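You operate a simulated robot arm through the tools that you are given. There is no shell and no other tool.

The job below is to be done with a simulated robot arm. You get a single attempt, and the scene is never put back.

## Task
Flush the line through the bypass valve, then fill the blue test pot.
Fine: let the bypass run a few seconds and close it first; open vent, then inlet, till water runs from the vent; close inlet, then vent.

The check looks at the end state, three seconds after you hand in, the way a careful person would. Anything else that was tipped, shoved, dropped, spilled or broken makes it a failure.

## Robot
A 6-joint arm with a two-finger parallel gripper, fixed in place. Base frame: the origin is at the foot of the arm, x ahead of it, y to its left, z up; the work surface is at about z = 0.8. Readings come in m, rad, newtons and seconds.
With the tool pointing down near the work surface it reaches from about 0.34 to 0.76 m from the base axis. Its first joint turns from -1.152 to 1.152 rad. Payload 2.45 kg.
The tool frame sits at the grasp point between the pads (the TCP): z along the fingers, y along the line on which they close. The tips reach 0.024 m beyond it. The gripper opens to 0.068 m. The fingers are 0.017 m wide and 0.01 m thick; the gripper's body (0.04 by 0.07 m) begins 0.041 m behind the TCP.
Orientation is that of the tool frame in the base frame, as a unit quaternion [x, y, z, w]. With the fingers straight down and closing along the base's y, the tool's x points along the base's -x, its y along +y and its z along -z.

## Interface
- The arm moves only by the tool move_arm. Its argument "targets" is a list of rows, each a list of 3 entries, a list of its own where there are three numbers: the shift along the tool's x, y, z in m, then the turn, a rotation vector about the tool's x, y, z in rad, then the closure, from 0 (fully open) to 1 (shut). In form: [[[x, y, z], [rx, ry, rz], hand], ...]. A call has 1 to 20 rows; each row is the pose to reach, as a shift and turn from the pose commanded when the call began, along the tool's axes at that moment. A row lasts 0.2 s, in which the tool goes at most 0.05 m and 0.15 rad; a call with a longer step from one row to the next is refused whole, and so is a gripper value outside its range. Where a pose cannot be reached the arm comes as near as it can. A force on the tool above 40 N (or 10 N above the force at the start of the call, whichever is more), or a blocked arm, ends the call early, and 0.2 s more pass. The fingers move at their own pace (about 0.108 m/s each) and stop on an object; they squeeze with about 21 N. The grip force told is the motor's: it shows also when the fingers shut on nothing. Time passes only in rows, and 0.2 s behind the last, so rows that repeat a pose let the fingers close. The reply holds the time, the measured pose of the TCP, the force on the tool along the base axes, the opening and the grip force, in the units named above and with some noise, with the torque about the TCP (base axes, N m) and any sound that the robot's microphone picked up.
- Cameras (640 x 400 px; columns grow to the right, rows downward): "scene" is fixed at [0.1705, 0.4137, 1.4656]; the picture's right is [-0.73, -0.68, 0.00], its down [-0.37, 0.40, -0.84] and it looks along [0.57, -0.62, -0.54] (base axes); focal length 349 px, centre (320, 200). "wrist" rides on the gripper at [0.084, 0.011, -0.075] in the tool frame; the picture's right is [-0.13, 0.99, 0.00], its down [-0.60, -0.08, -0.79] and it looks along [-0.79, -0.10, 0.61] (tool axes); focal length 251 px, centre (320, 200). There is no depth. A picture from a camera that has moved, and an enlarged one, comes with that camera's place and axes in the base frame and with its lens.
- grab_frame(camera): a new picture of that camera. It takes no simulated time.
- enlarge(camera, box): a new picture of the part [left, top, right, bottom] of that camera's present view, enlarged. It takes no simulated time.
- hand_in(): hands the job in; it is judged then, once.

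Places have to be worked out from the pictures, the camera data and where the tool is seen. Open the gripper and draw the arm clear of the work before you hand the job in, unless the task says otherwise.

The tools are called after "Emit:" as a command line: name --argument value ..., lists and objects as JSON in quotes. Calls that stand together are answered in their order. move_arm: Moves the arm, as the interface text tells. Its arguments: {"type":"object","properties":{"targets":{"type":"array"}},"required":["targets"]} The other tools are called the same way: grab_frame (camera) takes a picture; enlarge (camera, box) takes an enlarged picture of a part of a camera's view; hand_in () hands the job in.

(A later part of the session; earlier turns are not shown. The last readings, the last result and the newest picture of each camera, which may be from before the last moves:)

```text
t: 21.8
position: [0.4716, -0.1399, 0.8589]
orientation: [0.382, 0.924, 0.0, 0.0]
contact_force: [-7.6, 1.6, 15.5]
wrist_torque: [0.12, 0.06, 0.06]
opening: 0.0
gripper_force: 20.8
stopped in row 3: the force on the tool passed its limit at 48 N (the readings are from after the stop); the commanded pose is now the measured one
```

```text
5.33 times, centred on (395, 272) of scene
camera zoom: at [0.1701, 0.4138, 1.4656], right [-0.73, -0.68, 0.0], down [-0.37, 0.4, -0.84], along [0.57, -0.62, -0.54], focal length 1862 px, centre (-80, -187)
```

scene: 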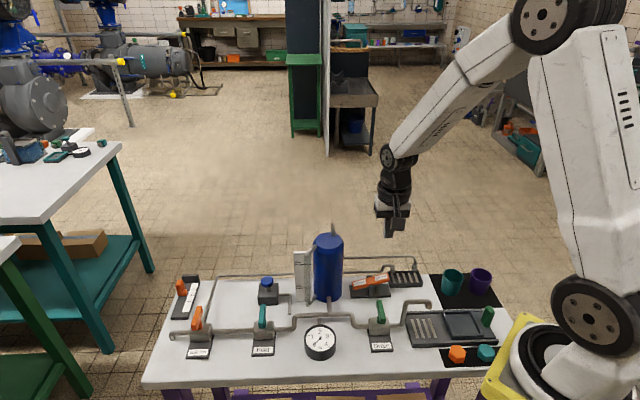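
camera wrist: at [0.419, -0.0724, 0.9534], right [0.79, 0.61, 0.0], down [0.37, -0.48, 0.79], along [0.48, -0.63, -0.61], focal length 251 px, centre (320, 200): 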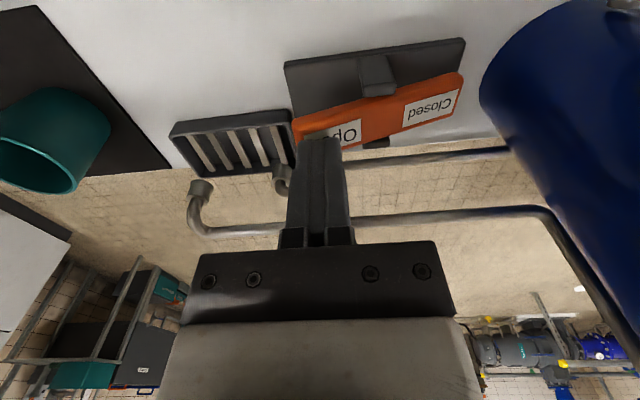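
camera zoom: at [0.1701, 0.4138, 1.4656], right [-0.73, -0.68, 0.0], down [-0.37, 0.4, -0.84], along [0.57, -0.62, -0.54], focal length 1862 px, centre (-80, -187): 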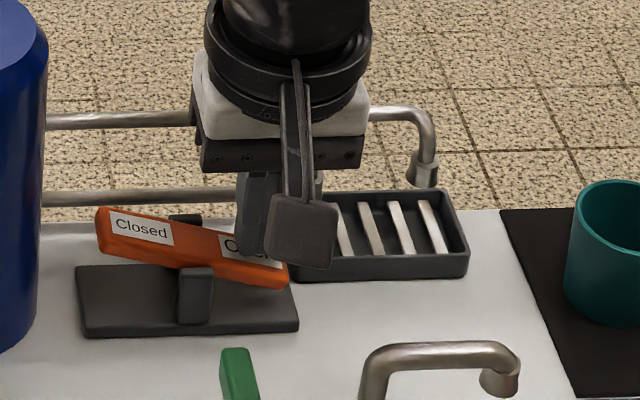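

The Open end is fully down (stop reached), mirroring the original tilt. I lift off and check it stays open.

Emit:
move_arm --targets '[[[0, 0, -0.02], [0, 0, 0], 1], [[0, 0, -0.06], [0, 0, 0], 1], [[0, 0, -0.1], [0, 0, 0], 1], [[0, 0, -0.14], [0, 0, 0], 1]]'

Emit:
enlarge --camera "scene" --box '[350, 235, 440, 310]'

Emit:
enlarge --camera "wrist" --box '[220, 0, 420, 150]'

Emit:
enlarge --camera "scene" --box '[230, 240, 390, 360]'

```text
t: 22.8
position: [0.4708, -0.1409, 0.998]
orientation: [0.382, 0.924, 0.0, 0.0]
contact_force: [0.0, 0.6, 0.3]
wrist_torque: [0.01, 0.01, 0.04]
opening: 0.0
gripper_force: 20.4
```

```text
5.33 times, centred on (395, 272) of scene
camera zoom: at [0.1705, 0.4137, 1.4656], right [-0.73, -0.68, 0.0], down [-0.37, 0.4, -0.84], along [0.57, -0.62, -0.54], focal length 1862 px, centre (-80, -187)
```

zoom: 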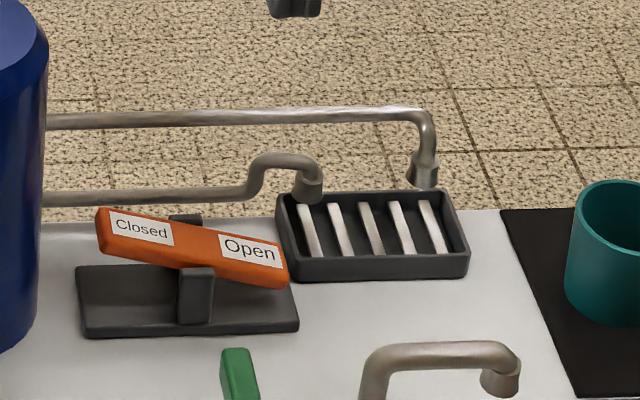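

```text
2.67 times, centred on (320, 75) of wrist
camera zoom: at [0.4185, -0.0725, 1.0729], right [0.79, 0.61, 0.0], down [0.37, -0.48, 0.79], along [0.48, -0.63, -0.61], focal length 670 px, centre (320, 533)
```

zoom: 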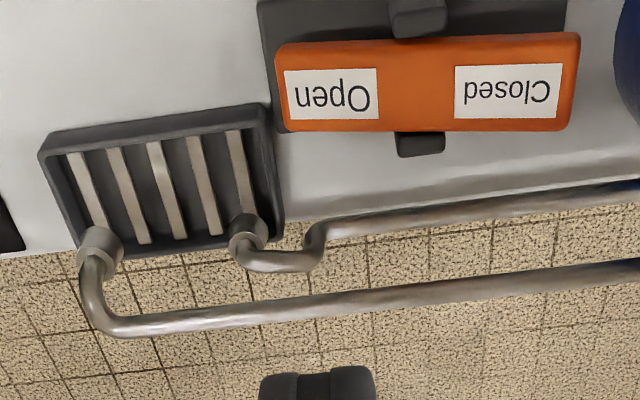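

```text
3.33 times, centred on (310, 300) of scene
camera zoom: at [0.1705, 0.4137, 1.4656], right [-0.73, -0.68, 0.0], down [-0.37, 0.4, -0.84], along [0.57, -0.62, -0.54], focal length 1164 px, centre (353, -133)
```

zoom: 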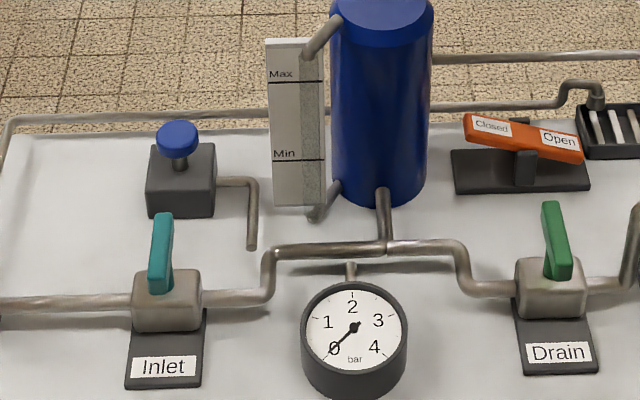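

The vent rocker stays in Open. Now I travel back around the pot to hover above the Inlet handle with the fingers open.

Emit:
move_arm --targets '[[[0.02, 0.015, -0.03], [0, 0, 0], 1], [[0.05, 0.04, -0.055], [0, 0, 0], 1], [[0.084, 0.067, -0.075], [0, 0, 0], 1], [[0.117, 0.094, -0.085], [0, 0, 0], 1], [[0.1497, 0.1203, -0.092], [0, 0, 0], 1], [[0.143, 0.152, -0.07], [0, 0, 0], 0], [[0.136, 0.185, -0.045], [0, 0, 0], 0], [[0.13, 0.217, -0.02], [0, 0, 0], 0], [[0.123, 0.249, 0.004], [0, 0, 0], 0], [[0.1168, 0.2818, 0.028], [0, 0, 0], 0]]'

Emit:
grab_frame --camera "wrist"

Emit:
enlarge --camera "wrist" --box '[240, 0, 400, 130]'

```text
t: 25.0
position: [0.588, 0.1419, 0.9698]
orientation: [0.383, 0.924, 0.0, 0.002]
contact_force: [0.2, 0.5, -1.1]
wrist_torque: [-0.01, -0.01, 0.0]
opening: 0.0681
gripper_force: 0.1
```

```text
taken
camera wrist: at [0.5355, 0.2092, 1.0446], right [0.79, 0.61, 0.0], down [0.37, -0.48, 0.79], along [0.49, -0.63, -0.61], focal length 251 px, centre (320, 200)
```

wrist: 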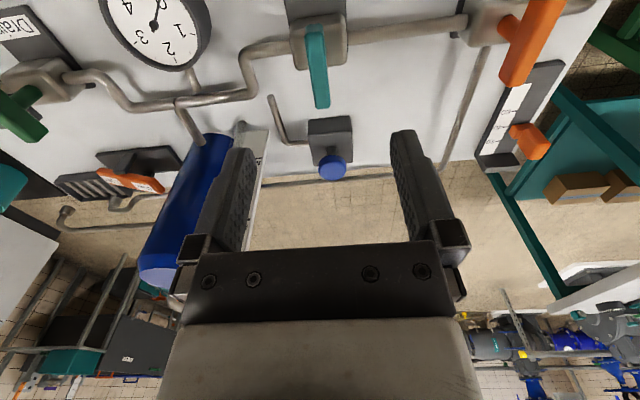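

```text
3.08 times, centred on (320, 65) of wrist
camera zoom: at [0.5355, 0.2092, 1.0446], right [0.79, 0.61, 0.0], down [0.37, -0.48, 0.79], along [0.49, -0.63, -0.61], focal length 774 px, centre (320, 615)
```

zoom: 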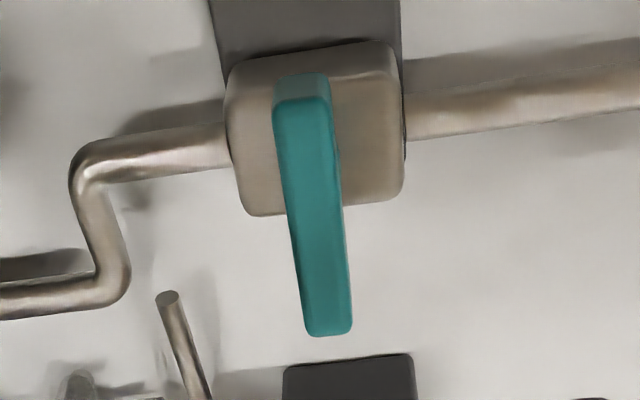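

The handle lies straight below and aligned (within about 1 mm). I descend over it and close the fingers.

Emit:
move_arm --targets '[[[0, -0.001, 0.03], [0, 0, 0], 0], [[0, -0.001, 0.06], [0, 0, 0], 0], [[0, -0.001, 0.08], [0, 0, 0], 0], [[0, -0.001, 0.088], [0, 0, 0], 0], [[0, -0.001, 0.088], [0, 0, 0], 1], [[0, -0.001, 0.088], [0, 0, 0], 1], [[0, -0.001, 0.088], [0, 0, 0], 1]]'

Emit:
grab_frame --camera "wrist"

Emit:
enlarge --camera "scene" --box '[200, 230, 360, 350]'

```text
t: 26.6
position: [0.589, 0.1405, 0.8822]
orientation: [0.382, 0.924, 0.0, 0.002]
contact_force: [6.7, 4.4, -6.1]
wrist_torque: [-0.28, -0.05, -0.02]
opening: 0.012
gripper_force: 32.3
```

```text
taken
camera wrist: at [0.5351, 0.2086, 0.9563], right [0.79, 0.61, 0.0], down [0.37, -0.48, 0.79], along [0.49, -0.63, -0.61], focal length 251 px, centre (320, 200)
```

wrist: 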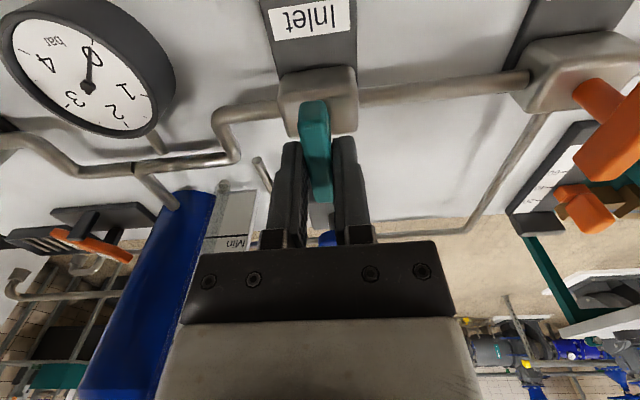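

```text
3.33 times, centred on (280, 290) of scene
camera zoom: at [0.1708, 0.4139, 1.4655], right [-0.73, -0.68, 0.0], down [-0.37, 0.4, -0.84], along [0.57, -0.62, -0.54], focal length 1164 px, centre (453, -100)
```

zoom: 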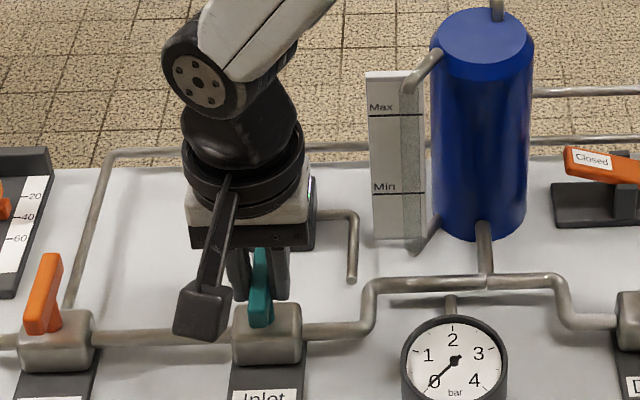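

The Inlet handle is gripped. I turn it counter-clockwise partway and check the gauge and sight glass before opening fully.

Emit:
move_arm --targets '[[[0, 0, 0], [0, 0, -0.14], 1], [[0, 0, 0], [0, 0, -0.28], 1], [[0, 0, 0], [0, 0, -0.42], 1], [[0, 0, 0], [0, 0, -0.56], 1]]'

Emit:
enlarge --camera "scene" --box '[200, 230, 360, 360]'

Emit:
enlarge --camera "scene" --box '[320, 220, 460, 330]'

```text
t: 27.6
position: [0.5884, 0.1423, 0.8817]
orientation: [0.111, 0.994, 0.0, 0.001]
contact_force: [11.3, 14.6, -17.4]
wrist_torque: [0.18, -0.34, -0.03]
opening: 0.0116
gripper_force: 32.5
```

```text
3.08 times, centred on (280, 295) of scene
camera zoom: at [0.1711, 0.4142, 1.4653], right [-0.73, -0.68, 0.0], down [-0.37, 0.4, -0.84], along [0.57, -0.62, -0.54], focal length 1074 px, centre (443, -92)
```

zoom: 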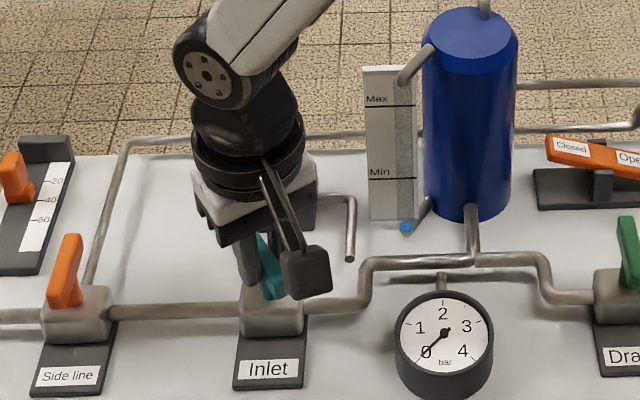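

```text
3.64 times, centred on (390, 275) of scene
camera zoom: at [0.1711, 0.4142, 1.4653], right [-0.73, -0.68, 0.0], down [-0.37, 0.4, -0.84], along [0.57, -0.62, -0.54], focal length 1270 px, centre (66, -73)
```

zoom: 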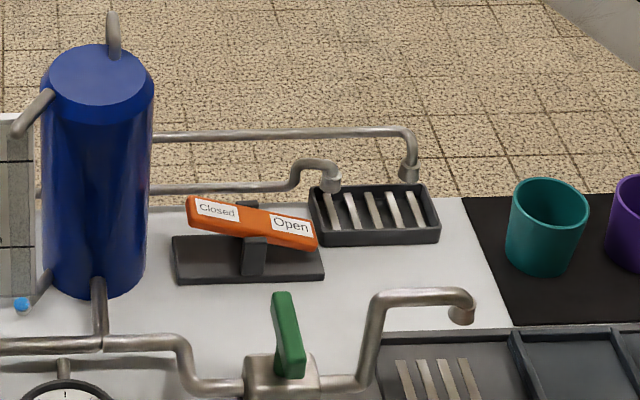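

Blue water is showing at the bottom of the sight tube and the gauge stays at 0, so the vent is truly open. I continue opening the inlet to 90°, easing the side load.

Emit:
move_arm --targets '[[[0, 0.0012, 0.0007], [0, 0, -0.14], 1], [[0, 0.0014, 0.0007], [0, 0, -0.28], 1], [[0, 0.0016, 0.0007], [0, 0, -0.42], 1], [[0, 0.0018, 0.0007], [0, 0, -0.56], 1], [[0, 0.002, 0.0007], [0, 0, -0.7], 1], [[0, 0.0022, 0.0007], [0, 0, -0.84], 1], [[0, 0.0022, 0.0007], [0, 0, -0.98], 1]]'

Emit:
enlarge --camera "scene" --box '[200, 230, 360, 360]'

Emit:
enlarge --camera "scene" --box '[320, 220, 460, 330]'

```text
t: 29.2
position: [0.5876, 0.1432, 0.8825]
orientation: [-0.371, 0.929, 0.0, 0.0]
contact_force: [-4.5, -1.0, 10.1]
wrist_torque: [0.39, -0.28, 0.0]
opening: 0.012
gripper_force: 32.1
```

```text
3.08 times, centred on (280, 295) of scene
camera zoom: at [0.1702, 0.4136, 1.4656], right [-0.73, -0.68, 0.0], down [-0.37, 0.4, -0.84], along [0.57, -0.62, -0.54], focal length 1074 px, centre (443, -92)
```

zoom: 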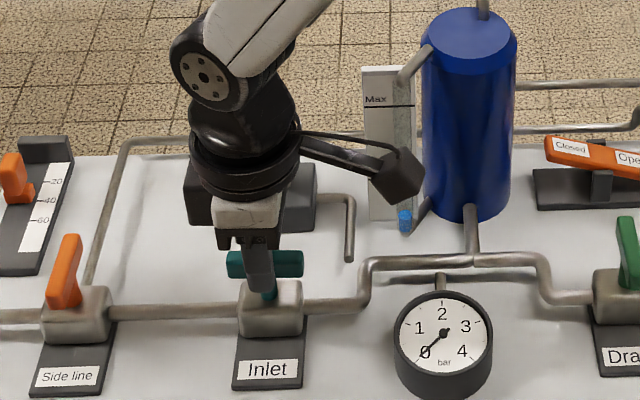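

```text
3.64 times, centred on (390, 275) of scene
camera zoom: at [0.1702, 0.4136, 1.4656], right [-0.73, -0.68, 0.0], down [-0.37, 0.4, -0.84], along [0.57, -0.62, -0.54], focal length 1270 px, centre (66, -73)
```

zoom: 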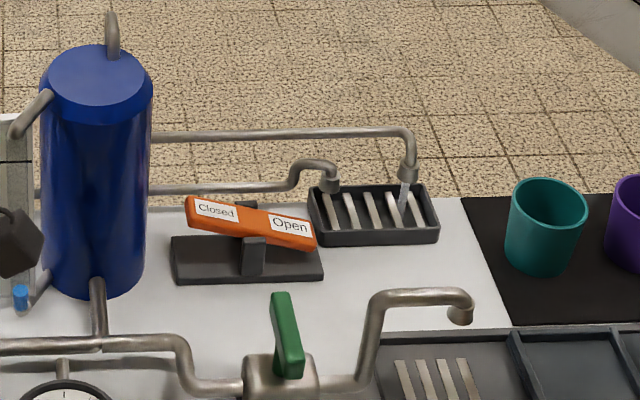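

The sight tube's blue level is rising (still below Min), and something pale shows at the vent outlet. I zoom in on that to tell air from water.

Emit:
enlarge --camera "scene" --box '[380, 245, 440, 290]'

Emit:
move_arm --targets '[[[0, 0, -0.0004], [0, 0, 0], 1], [[0, 0, -0.0004], [0, 0, 0], 1], [[0, 0, -0.0004], [0, 0, 0], 1], [[0, 0, -0.0004], [0, 0, 0], 1], [[0, 0, -0.0004], [0, 0, 0], 1]]'

Emit:
enlarge --camera "scene" --box '[200, 230, 360, 360]'

Emit:
enlarge --camera "scene" --box '[380, 245, 440, 290]'

```text
8.89 times, centred on (410, 268) of scene
camera zoom: at [0.1702, 0.4136, 1.4656], right [-0.73, -0.68, 0.0], down [-0.37, 0.4, -0.84], along [0.57, -0.62, -0.54], focal length 3104 px, centre (-480, -400)
```

zoom: 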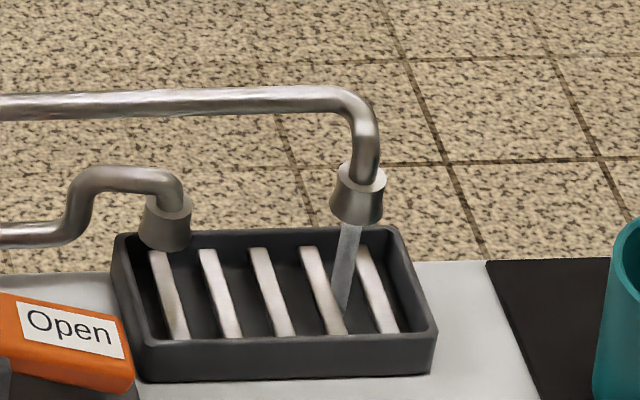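

```text
t: 30.4
position: [0.5877, 0.142, 0.8819]
orientation: [-0.369, 0.93, -0.001, 0.0]
contact_force: [-2.6, 0.6, 8.2]
wrist_torque: [-0.5, 0.81, 0.01]
opening: 0.0117
gripper_force: 32.5
```

```text
3.08 times, centred on (280, 295) of scene
camera zoom: at [0.1703, 0.4137, 1.4656], right [-0.73, -0.68, 0.0], down [-0.37, 0.4, -0.84], along [0.57, -0.62, -0.54], focal length 1074 px, centre (443, -92)
```

zoom: 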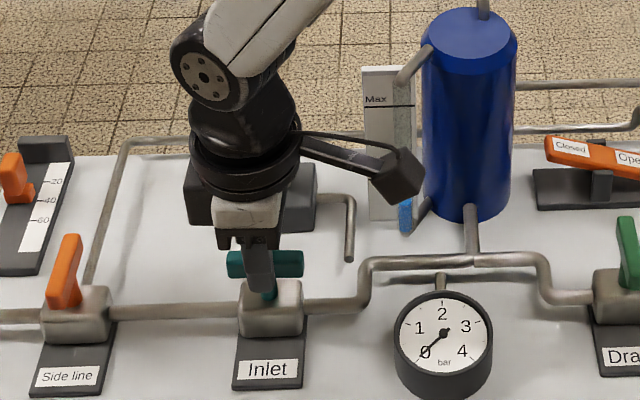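

```text
8.89 times, centred on (410, 268) of scene
camera zoom: at [0.1703, 0.4137, 1.4656], right [-0.73, -0.68, 0.0], down [-0.37, 0.4, -0.84], along [0.57, -0.62, -0.54], focal length 3104 px, centre (-480, -400)
```

zoom: 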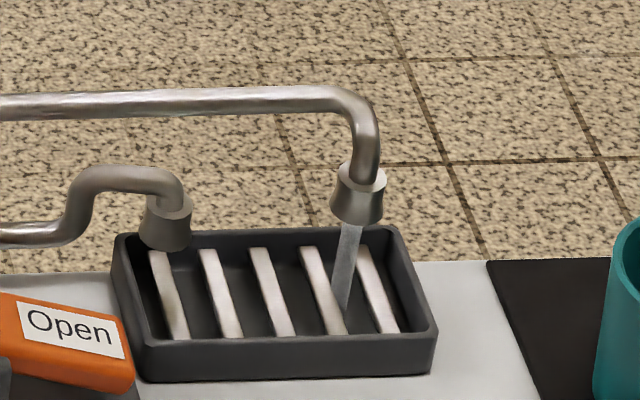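

The pale jet is air being pushed out (bypass water was blue); the level is climbing about 12 px/s and is still near Min. I hold and wait while it fills.

Emit:
move_arm --targets '[[[0, 0, 0], [0, 0, 0], 1], [[0, 0, 0], [0, 0, 0], 1], [[0, 0, 0], [0, 0, 0], 1], [[0, 0, 0], [0, 0, 0], 1], [[0, 0, 0], [0, 0, 0], 1], [[0, 0, 0], [0, 0, 0], 1], [[0, 0, 0], [0, 0, 0], 1], [[0, 0, 0], [0, 0, 0], 1], [[0, 0, 0], [0, 0, 0], 1], [[0, 0, 0], [0, 0, 0], 1], [[0, 0, 0], [0, 0, 0], 1], [[0, 0, 0], [0, 0, 0], 1], [[0, 0, 0], [0, 0, 0], 1], [[0, 0, 0], [0, 0, 0], 1], [[0, 0, 0], [0, 0, 0], 1]]'

Emit:
enlarge --camera "scene" --box '[200, 230, 360, 360]'

Emit:
enlarge --camera "scene" --box '[380, 245, 440, 290]'

```text
t: 33.6
position: [0.5874, 0.1413, 0.8814]
orientation: [-0.369, 0.93, 0.0, 0.0]
contact_force: [-6.8, -0.9, 5.2]
wrist_torque: [-0.09, 0.39, 0.0]
opening: 0.0117
gripper_force: 33.0
```

```text
3.08 times, centred on (280, 295) of scene
camera zoom: at [0.1702, 0.4136, 1.4656], right [-0.73, -0.68, 0.0], down [-0.37, 0.4, -0.84], along [0.57, -0.62, -0.54], focal length 1074 px, centre (443, -92)
```

zoom: 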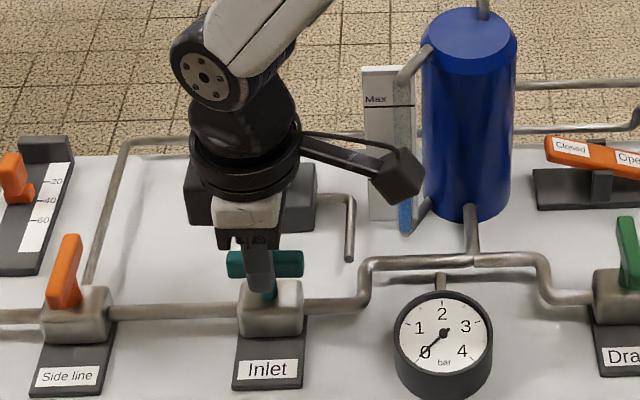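

```text
8.89 times, centred on (410, 268) of scene
camera zoom: at [0.1702, 0.4136, 1.4656], right [-0.73, -0.68, 0.0], down [-0.37, 0.4, -0.84], along [0.57, -0.62, -0.54], focal length 3104 px, centre (-480, -400)
```

zoom: 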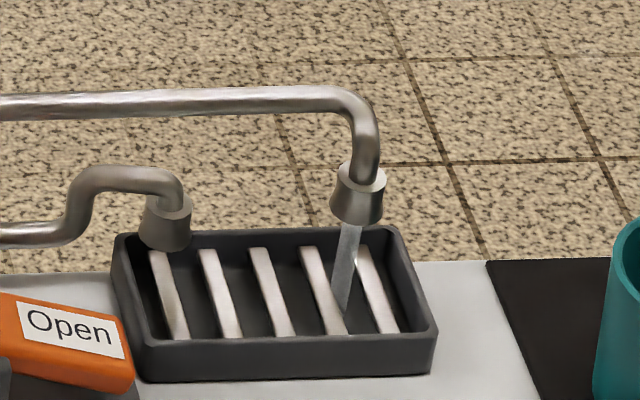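

Still air at the vent; the level is now hidden behind the wrist camera. I keep waiting in short steps and watch the vent.

Emit:
move_arm --targets '[[[0, 0, 0], [0, 0, 0], 1], [[0, 0, 0], [0, 0, 0], 1], [[0, 0, 0], [0, 0, 0], 1], [[0, 0, 0], [0, 0, 0], 1], [[0, 0, 0], [0, 0, 0], 1], [[0, 0, 0], [0, 0, 0], 1], [[0, 0, 0], [0, 0, 0], 1], [[0, 0, 0], [0, 0, 0], 1], [[0, 0, 0], [0, 0, 0], 1], [[0, 0, 0], [0, 0, 0], 1]]'

Emit:
enlarge --camera "scene" --box '[290, 230, 360, 290]'

Emit:
enlarge --camera "scene" --box '[380, 245, 440, 290]'

```text
t: 35.8
position: [0.5887, 0.143, 0.8822]
orientation: [-0.369, 0.93, -0.001, 0.0]
contact_force: [-9.0, -2.0, 2.8]
wrist_torque: [0.19, 0.13, 0.01]
opening: 0.0119
gripper_force: 32.7
```

```text
6.67 times, centred on (325, 260) of scene
camera zoom: at [0.1702, 0.4136, 1.4656], right [-0.73, -0.68, 0.0], down [-0.37, 0.4, -0.84], along [0.57, -0.62, -0.54], focal length 2328 px, centre (287, -200)
```

zoom: 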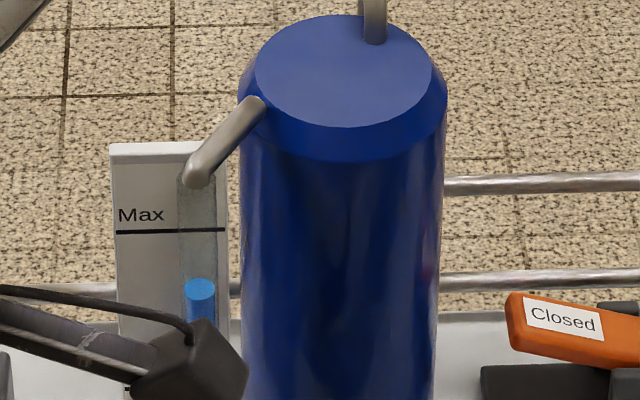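

```text
8.89 times, centred on (410, 268) of scene
camera zoom: at [0.1702, 0.4136, 1.4656], right [-0.73, -0.68, 0.0], down [-0.37, 0.4, -0.84], along [0.57, -0.62, -0.54], focal length 3104 px, centre (-480, -400)
```

zoom: 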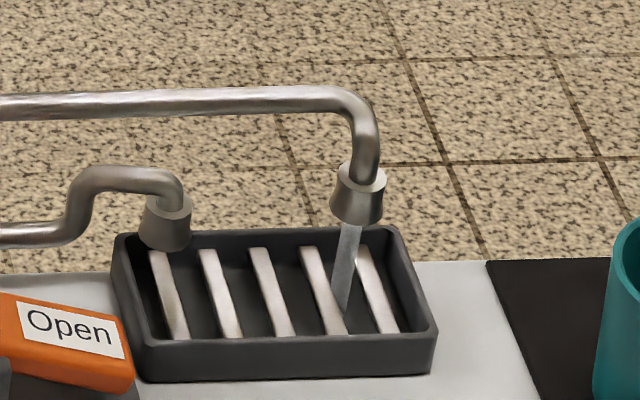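

The level is visible again, above mid-glass and about 2 s below Max; the vent still blows air. I wait another 2 s.

Emit:
move_arm --targets '[[[0, 0, 0], [0, 0, 0], 1], [[0, 0, 0], [0, 0, 0], 1], [[0, 0, 0], [0, 0, 0], 1], [[0, 0, 0], [0, 0, 0], 1], [[0, 0, 0], [0, 0, 0], 1], [[0, 0, 0], [0, 0, 0], 1], [[0, 0, 0], [0, 0, 0], 1], [[0, 0, 0], [0, 0, 0], 1], [[0, 0, 0], [0, 0, 0], 1]]'

Emit:
enlarge --camera "scene" --box '[290, 230, 360, 290]'

Emit:
enlarge --camera "scene" --box '[380, 245, 440, 290]'

Emit:
enlarge --camera "scene" --box '[200, 230, 360, 360]'

```text
t: 37.8
position: [0.5878, 0.1425, 0.8823]
orientation: [-0.369, 0.929, -0.001, 0.001]
contact_force: [-9.1, -1.8, 1.7]
wrist_torque: [0.23, 0.05, 0.01]
opening: 0.0117
gripper_force: 33.1
```

```text
6.67 times, centred on (325, 260) of scene
camera zoom: at [0.1702, 0.4136, 1.4656], right [-0.73, -0.68, 0.0], down [-0.37, 0.4, -0.84], along [0.57, -0.62, -0.54], focal length 2328 px, centre (287, -200)
```

zoom: 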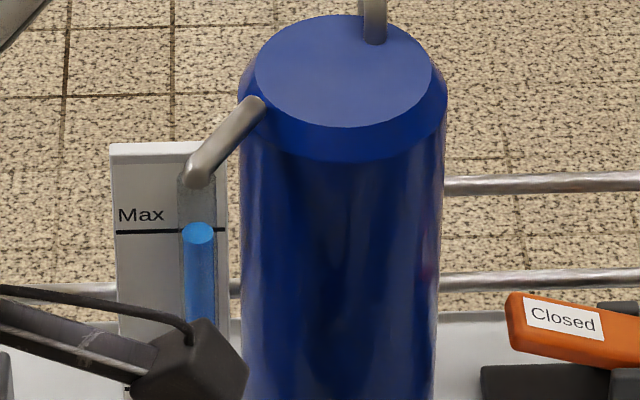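

```text
8.89 times, centred on (410, 268) of scene
camera zoom: at [0.1702, 0.4136, 1.4656], right [-0.73, -0.68, 0.0], down [-0.37, 0.4, -0.84], along [0.57, -0.62, -0.54], focal length 3104 px, centre (-480, -400)
```

zoom: 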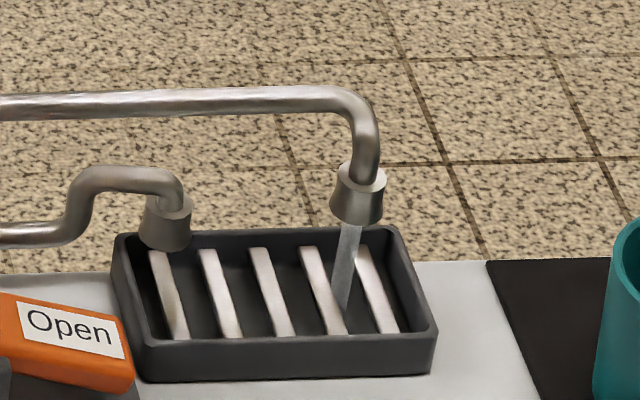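

```text
3.08 times, centred on (280, 295) of scene
camera zoom: at [0.1702, 0.4136, 1.4656], right [-0.73, -0.68, 0.0], down [-0.37, 0.4, -0.84], along [0.57, -0.62, -0.54], focal length 1074 px, centre (443, -92)
```

zoom: 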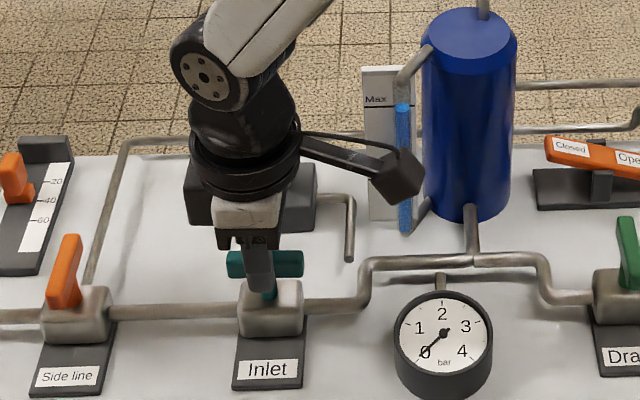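

The level has just reached Max with air still at the vent. The instruction is to go on until water runs from the vent, so I continue in ~1 s steps.

Emit:
move_arm --targets '[[[0, 0, 0], [0, 0, 0], 1], [[0, 0, 0], [0, 0, 0], 1], [[0, 0, 0], [0, 0, 0], 1], [[0, 0, 0], [0, 0, 0], 1]]'

Emit:
enlarge --camera "scene" --box '[290, 230, 360, 290]'

Emit:
enlarge --camera "scene" --box '[380, 245, 440, 290]'

```text
t: 38.8
position: [0.5869, 0.1423, 0.8805]
orientation: [-0.369, 0.93, -0.001, 0.0]
contact_force: [-8.4, -2.0, 1.7]
wrist_torque: [0.17, 0.06, -0.01]
opening: 0.0122
gripper_force: 32.9
```

```text
6.67 times, centred on (325, 260) of scene
camera zoom: at [0.1703, 0.4136, 1.4656], right [-0.73, -0.68, 0.0], down [-0.37, 0.4, -0.84], along [0.57, -0.62, -0.54], focal length 2328 px, centre (287, -200)
```

zoom: 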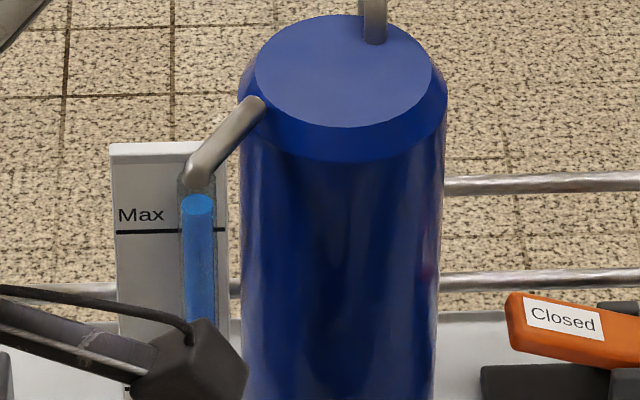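

```text
8.89 times, centred on (410, 268) of scene
camera zoom: at [0.1703, 0.4136, 1.4656], right [-0.73, -0.68, 0.0], down [-0.37, 0.4, -0.84], along [0.57, -0.62, -0.54], focal length 3104 px, centre (-480, -400)
```

zoom: 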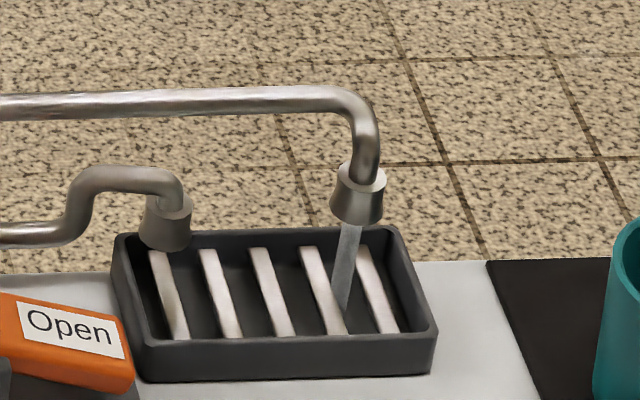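

The level is above Max and near the top of the glass; the vent still only blows air. Another second.

Emit:
move_arm --targets '[[[0, 0, 0], [0, 0, 0], 1], [[0, 0, 0], [0, 0, 0], 1], [[0, 0, 0], [0, 0, 0], 1], [[0, 0, 0], [0, 0, 0], 1]]'

Emit:
enlarge --camera "scene" --box '[290, 230, 360, 290]'

Emit:
enlarge --camera "scene" --box '[380, 245, 440, 290]'

Emit:
enlarge --camera "scene" --box '[290, 300, 360, 360]'

```text
t: 39.8
position: [0.588, 0.1416, 0.8816]
orientation: [-0.369, 0.93, -0.001, 0.0]
contact_force: [-9.3, -2.3, 1.1]
wrist_torque: [0.16, 0.14, -0.03]
opening: 0.012
gripper_force: 32.5
```

```text
6.67 times, centred on (325, 260) of scene
camera zoom: at [0.1703, 0.4136, 1.4656], right [-0.73, -0.68, 0.0], down [-0.37, 0.4, -0.84], along [0.57, -0.62, -0.54], focal length 2328 px, centre (287, -200)
```

zoom: 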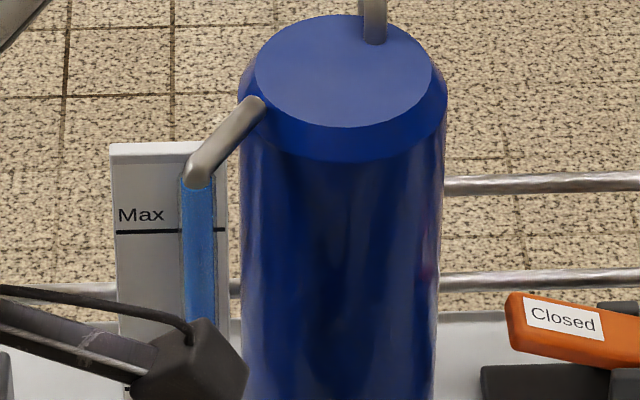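

```text
8.89 times, centred on (410, 268) of scene
camera zoom: at [0.1703, 0.4136, 1.4656], right [-0.73, -0.68, 0.0], down [-0.37, 0.4, -0.84], along [0.57, -0.62, -0.54], focal length 3104 px, centre (-480, -400)
```

zoom: 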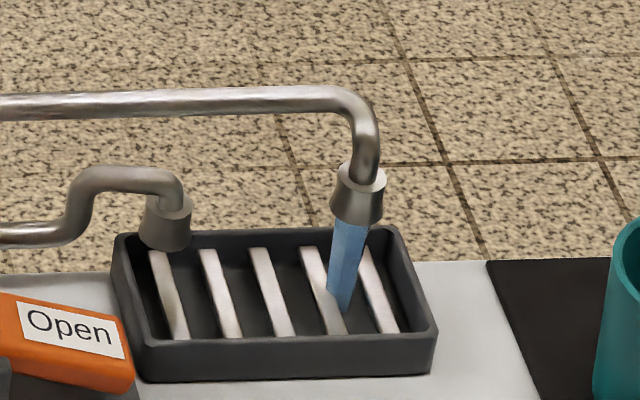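

```text
6.67 times, centred on (325, 330) of scene
camera zoom: at [0.1703, 0.4136, 1.4656], right [-0.73, -0.68, 0.0], down [-0.37, 0.4, -0.84], along [0.57, -0.62, -0.54], focal length 2328 px, centre (287, -667)
```

zoom: 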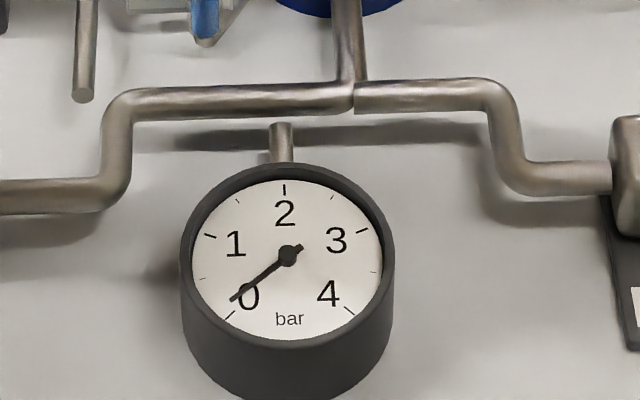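

Blue water now runs from the vent into the tray and the gauge is still at 0: the pot is full. I close the inlet by turning the handle back clockwise to its stop.

Emit:
move_arm --targets '[[[0.0, 0.0, 0], [0, 0, 0.14], 1], [[0.0001, -0.0001, 0], [0, 0, 0.28], 1], [[0.0002, -0.0002, 0], [0, 0, 0.42], 1], [[0.0003, -0.0003, 0], [0, 0, 0.56], 1], [[0.0004, -0.0004, 0], [0, 0, 0.7], 1], [[0.0005, -0.0005, 0], [0, 0, 0.84], 1], [[0.0006, -0.0006, 0], [0, 0, 0.98], 1], [[0.0007, -0.0007, 0], [0, 0, 1.12], 1], [[0.0008, -0.0008, 0], [0, 0, 1.26], 1], [[0.0008, -0.0009, 0], [0, 0, 1.4], 1], [[0.0008, -0.0009, 0], [0, 0, 1.52], 1], [[0.0008, -0.0009, 0], [0, 0, 1.57], 1]]'

Emit:
enlarge --camera "scene" --box '[200, 230, 360, 360]'

Emit:
enlarge --camera "scene" --box '[380, 245, 440, 290]'

```text
t: 42.4
position: [0.5874, 0.1416, 0.8818]
orientation: [0.396, 0.918, 0.0, 0.001]
contact_force: [0.2, -15.4, -6.2]
wrist_torque: [-0.45, -0.2, 0.65]
opening: 0.0122
gripper_force: 32.8
```

```text
3.08 times, centred on (280, 295) of scene
camera zoom: at [0.1707, 0.4133, 1.4657], right [-0.73, -0.68, 0.0], down [-0.37, 0.4, -0.84], along [0.57, -0.62, -0.54], focal length 1074 px, centre (443, -92)
```

zoom: 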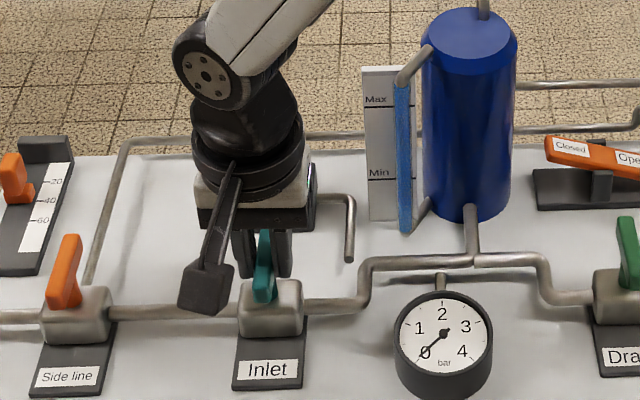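

```text
8.89 times, centred on (410, 268) of scene
camera zoom: at [0.1707, 0.4133, 1.4657], right [-0.73, -0.68, 0.0], down [-0.37, 0.4, -0.84], along [0.57, -0.62, -0.54], focal length 3104 px, centre (-480, -400)
```

zoom: 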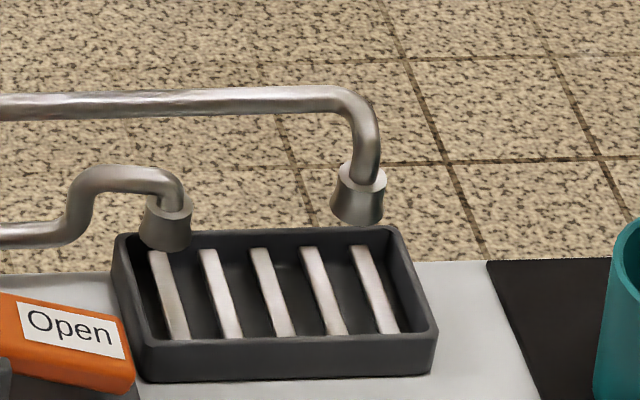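

The inlet is at its closed stop (0.65 N m) and the vent has stopped running. I release the handle and rise, then check the closed position.

Emit:
move_arm --targets '[[[0, 0, 0], [0, 0, -0.02], 1], [[0, 0, 0], [0, 0, -0.02], 0], [[0, 0, 0], [0, 0, -0.02], 0], [[0, 0, 0], [0, 0, -0.02], 0], [[0, 0, -0.03], [0, 0, -0.02], 0], [[0, 0, -0.07], [0, 0, -0.02], 0], [[0, 0, -0.11], [0, 0, -0.02], 0], [[0, 0, -0.15], [0, 0, -0.02], 0], [[0, 0, -0.19], [0, 0, -0.02], 0]]'

Emit:
enlarge --camera "scene" --box '[160, 230, 400, 370]'

Emit:
enlarge --camera "scene" --box '[350, 235, 440, 310]'

Emit:
enlarge --camera "wrist" --box '[240, 0, 400, 130]'

```text
t: 44.4
position: [0.5875, 0.1419, 1.074]
orientation: [0.387, 0.922, 0.0, 0.001]
contact_force: [0.1, -0.2, -0.6]
wrist_torque: [-0.01, 0.0, 0.0]
opening: 0.0681
gripper_force: 0.0
```

```text
2.67 times, centred on (280, 300) of scene
camera zoom: at [0.1705, 0.4137, 1.4656], right [-0.73, -0.68, 0.0], down [-0.37, 0.4, -0.84], along [0.57, -0.62, -0.54], focal length 931 px, centre (427, -67)
```

zoom: 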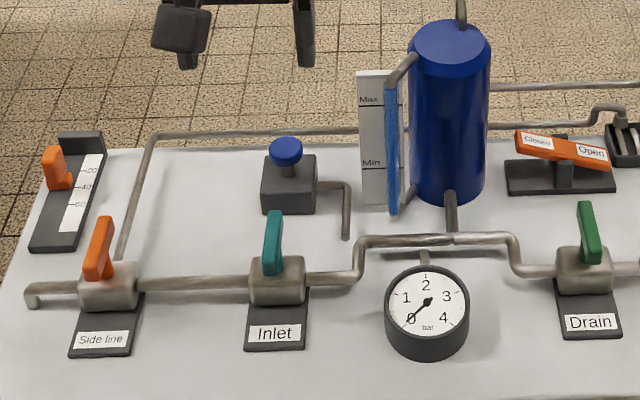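

```text
5.33 times, centred on (395, 272) of scene
camera zoom: at [0.1705, 0.4137, 1.4656], right [-0.73, -0.68, 0.0], down [-0.37, 0.4, -0.84], along [0.57, -0.62, -0.54], focal length 1862 px, centre (-80, -187)
```

zoom: 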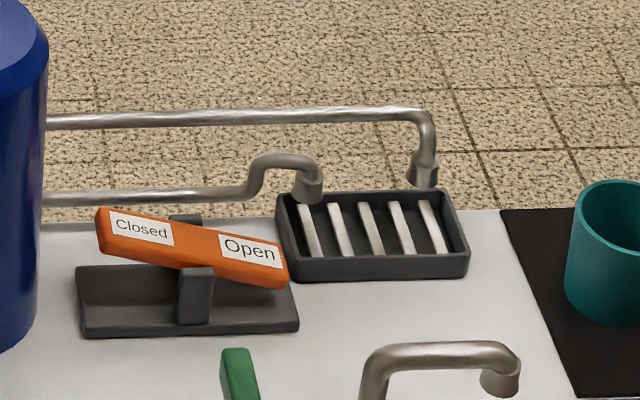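

```text
3.08 times, centred on (320, 65) of wrist
camera zoom: at [0.5361, 0.2096, 1.1474], right [0.8, 0.6, 0.0], down [0.37, -0.49, 0.79], along [0.48, -0.63, -0.61], focal length 774 px, centre (320, 615)
```

zoom: 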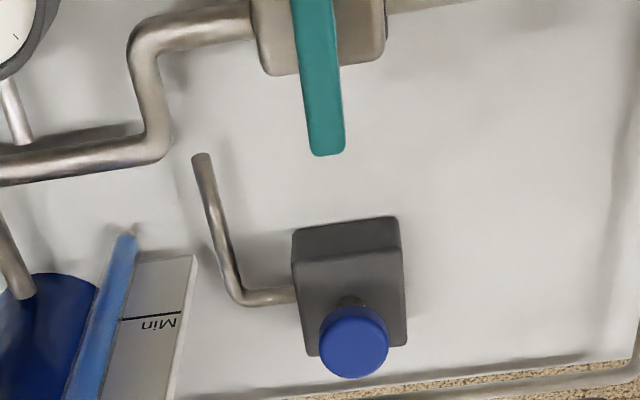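

The sight tube is full, the inlet handle is back across the pipe, and all outlets are dry. Last valve: the vent rocker's "Closed" end, near (0.509, -0.102), which is close to the pot, so I'll lean the gripper slightly away from it. I move around to hover there with fingers shut.

Emit:
move_arm --targets '[[[0.008, -0.041, -0.016], [0, 0, 0], 1], [[0.016, -0.082, -0.016], [0, 0, 0], 1], [[0.024, -0.122, -0.016], [0, 0, 0], 1], [[0.0309, -0.1625, -0.016], [0, 0, 0], 1], [[-0.006, -0.179, -0.006], [-0.04, 0, 0], 1], [[-0.044, -0.195, 0.004], [-0.08, 0, 0], 1], [[-0.081, -0.211, 0.014], [-0.12, 0, 0], 1], [[-0.1182, -0.2277, 0.024], [-0.15, 0, 0], 1]]'

Emit:
grab_frame --camera "wrist"

Emit:
enlarge --camera "wrist" --box '[200, 0, 440, 150]'

Emit:
enlarge --camera "scene" --box '[290, 180, 450, 310]'

```text
t: 46.2
position: [0.5091, -0.1031, 1.0483]
orientation: [0.385, 0.92, 0.07, 0.031]
contact_force: [-0.5, 0.1, 0.2]
wrist_torque: [-0.01, -0.02, 0.0]
opening: 0.0
gripper_force: 20.7
```

```text
taken
camera wrist: at [0.4489, -0.0429, 1.1228], right [0.79, 0.6, 0.15], down [0.28, -0.57, 0.77], along [0.55, -0.57, -0.62], focal length 251 px, centre (320, 200)
```

wrist: 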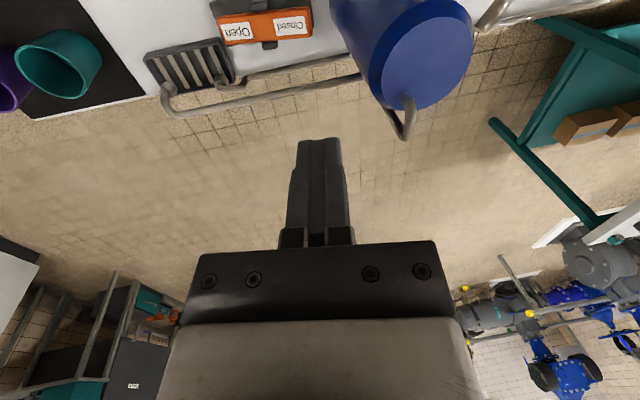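

```text
2.67 times, centred on (320, 75) of wrist
camera zoom: at [0.4489, -0.0429, 1.1228], right [0.79, 0.6, 0.15], down [0.28, -0.57, 0.77], along [0.55, -0.57, -0.62], focal length 670 px, centre (320, 533)
```

zoom: 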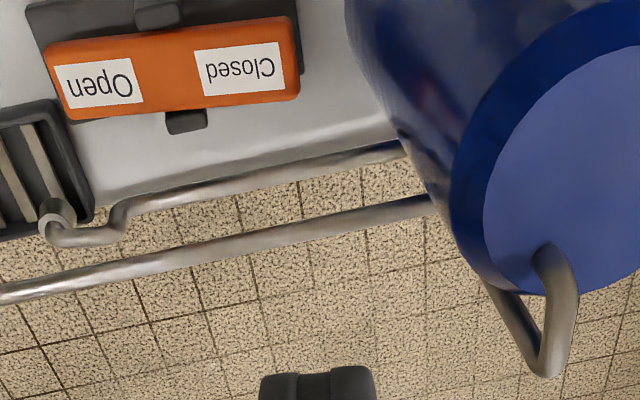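

```text
3.08 times, centred on (370, 245) of scene
camera zoom: at [0.1705, 0.4137, 1.4656], right [-0.73, -0.68, 0.0], down [-0.37, 0.4, -0.84], along [0.57, -0.62, -0.54], focal length 1074 px, centre (166, 62)
```

zoom: 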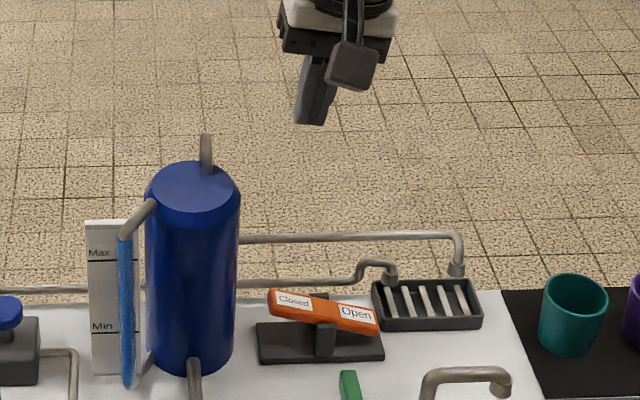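

The Closed label sits at about (0.510, -0.099), right under the tips (within ~3 mm), with roughly 4 cm to the pot. I descend straight down toward it.

Emit:
move_arm --targets '[[[0.002, -0.0067, 0.0445], [0, 0, 0], 1], [[0.002, -0.0134, 0.089], [0, 0, 0], 1], [[0.002, -0.0194, 0.1286], [0, 0, 0], 1], [[0.002, -0.0224, 0.1484], [0, 0, 0], 1], [[0.002, -0.0235, 0.1563], [0, 0, 0], 1]]'

Emit:
grab_frame --camera "wrist"

Emit:
enlarge --camera "scene" --box '[310, 210, 440, 310]'

```text
t: 47.4
position: [0.5073, -0.1014, 0.8899]
orientation: [0.385, 0.92, 0.069, 0.03]
contact_force: [-0.8, 0.5, -0.5]
wrist_torque: [-0.01, 0.01, 0.01]
opening: 0.0
gripper_force: 20.7
```

```text
taken
camera wrist: at [0.4472, -0.0407, 0.9646], right [0.79, 0.6, 0.15], down [0.28, -0.57, 0.77], along [0.55, -0.57, -0.62], focal length 251 px, centre (320, 200)
```

wrist: 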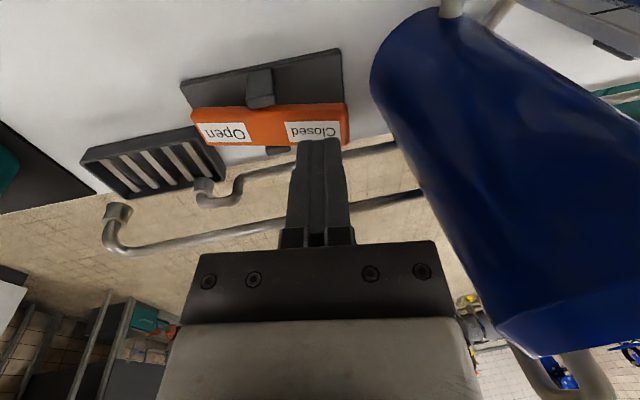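

```text
4.00 times, centred on (375, 260) of scene
camera zoom: at [0.1705, 0.4137, 1.4656], right [-0.73, -0.68, 0.0], down [-0.37, 0.4, -0.84], along [0.57, -0.62, -0.54], focal length 1397 px, centre (100, -40)
```

zoom: 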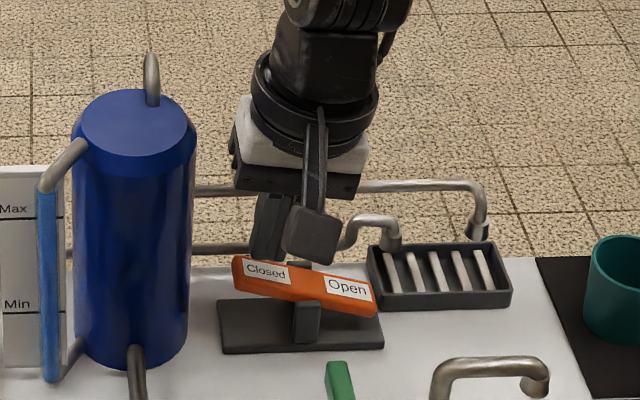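

The tips are a few mm above the Closed label, clear of the pot. I press down in small steps.

Emit:
move_arm --targets '[[[0, -0.0009, 0.006], [0, 0, 0], 1], [[0, -0.0015, 0.01], [0, 0, 0], 1], [[0, -0.0021, 0.014], [0, 0, 0], 1], [[0, -0.0027, 0.018], [0, 0, 0], 1], [[0, -0.0033, 0.022], [0, 0, 0], 1]]'

Emit:
enlarge --camera "scene" --box '[350, 235, 440, 310]'

```text
t: 48.6
position: [0.508, -0.1005, 0.8681]
orientation: [0.385, 0.92, 0.069, 0.03]
contact_force: [2.5, 3.9, 4.9]
wrist_torque: [0.04, -0.01, -0.01]
opening: 0.0
gripper_force: 21.3
```

```text
5.33 times, centred on (395, 272) of scene
camera zoom: at [0.1705, 0.4138, 1.4655], right [-0.73, -0.68, 0.0], down [-0.37, 0.4, -0.84], along [0.57, -0.62, -0.54], focal length 1862 px, centre (-80, -187)
```

zoom: 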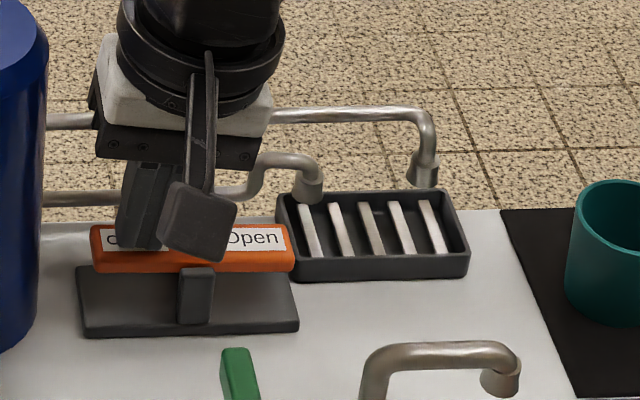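

The rocker is level now. I continue in smaller steps to its Closed stop.

Emit:
move_arm --targets '[[[0, -0.0004, 0.003], [0, 0, 0], 1], [[0, -0.0008, 0.005], [0, 0, 0], 1], [[0, -0.001, 0.007], [0, 0, 0], 1]]'

Emit:
enlarge --camera "scene" --box '[350, 235, 440, 310]'

```text
t: 49.4
position: [0.5069, -0.1019, 0.8614]
orientation: [0.386, 0.919, 0.069, 0.03]
contact_force: [-9.3, 0.0, 32.9]
wrist_torque: [-0.12, 0.35, -0.06]
opening: 0.0
gripper_force: 21.1
```

```text
5.33 times, centred on (395, 272) of scene
camera zoom: at [0.1698, 0.4138, 1.4656], right [-0.73, -0.68, 0.0], down [-0.37, 0.4, -0.84], along [0.57, -0.62, -0.54], focal length 1862 px, centre (-80, -187)
```

zoom: 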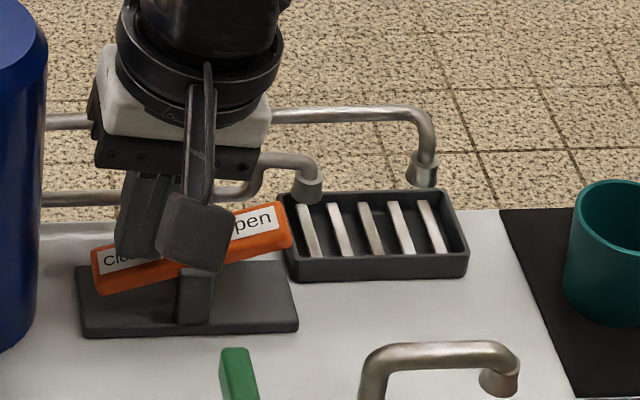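

The rocker is hard against its Closed stop (33 N), tilted as at the start. I lift straight up and look.

Emit:
move_arm --targets '[[[0, 0.003, -0.0198], [0, 0, 0], 1], [[0, 0.0089, -0.0593], [0, 0, 0], 1], [[0, 0.0149, -0.0989], [0, 0, 0], 1], [[0, 0.0209, -0.1385], [0, 0, 0], 1], [[0, 0.0268, -0.178], [0, 0, 0], 1], [[0, 0.0328, -0.217], [0, 0, 0], 1]]'

Emit:
enlarge --camera "scene" --box '[350, 235, 440, 310]'

Emit:
enlarge --camera "scene" --box '[150, 220, 400, 370]'

```text
t: 50.8
position: [0.5076, -0.1021, 1.0798]
orientation: [0.385, 0.92, 0.069, 0.028]
contact_force: [0.7, -0.3, -0.9]
wrist_torque: [0.01, 0.01, 0.0]
opening: 0.0003
gripper_force: 21.1
```

```text
5.33 times, centred on (395, 272) of scene
camera zoom: at [0.1705, 0.4137, 1.4656], right [-0.73, -0.68, 0.0], down [-0.37, 0.4, -0.84], along [0.57, -0.62, -0.54], focal length 1862 px, centre (-80, -187)
```

zoom: 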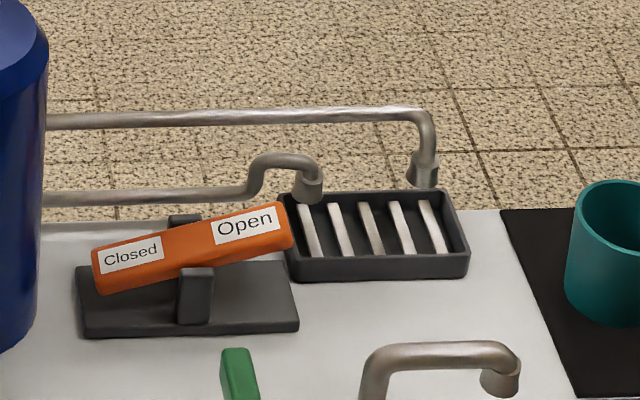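

```text
2.56 times, centred on (275, 295) of scene
camera zoom: at [0.1705, 0.4137, 1.4656], right [-0.73, -0.68, 0.0], down [-0.37, 0.4, -0.84], along [0.57, -0.62, -0.54], focal length 894 px, centre (435, -43)
```

zoom: 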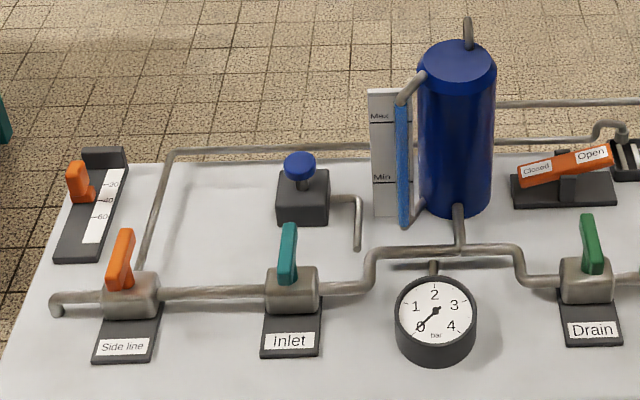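

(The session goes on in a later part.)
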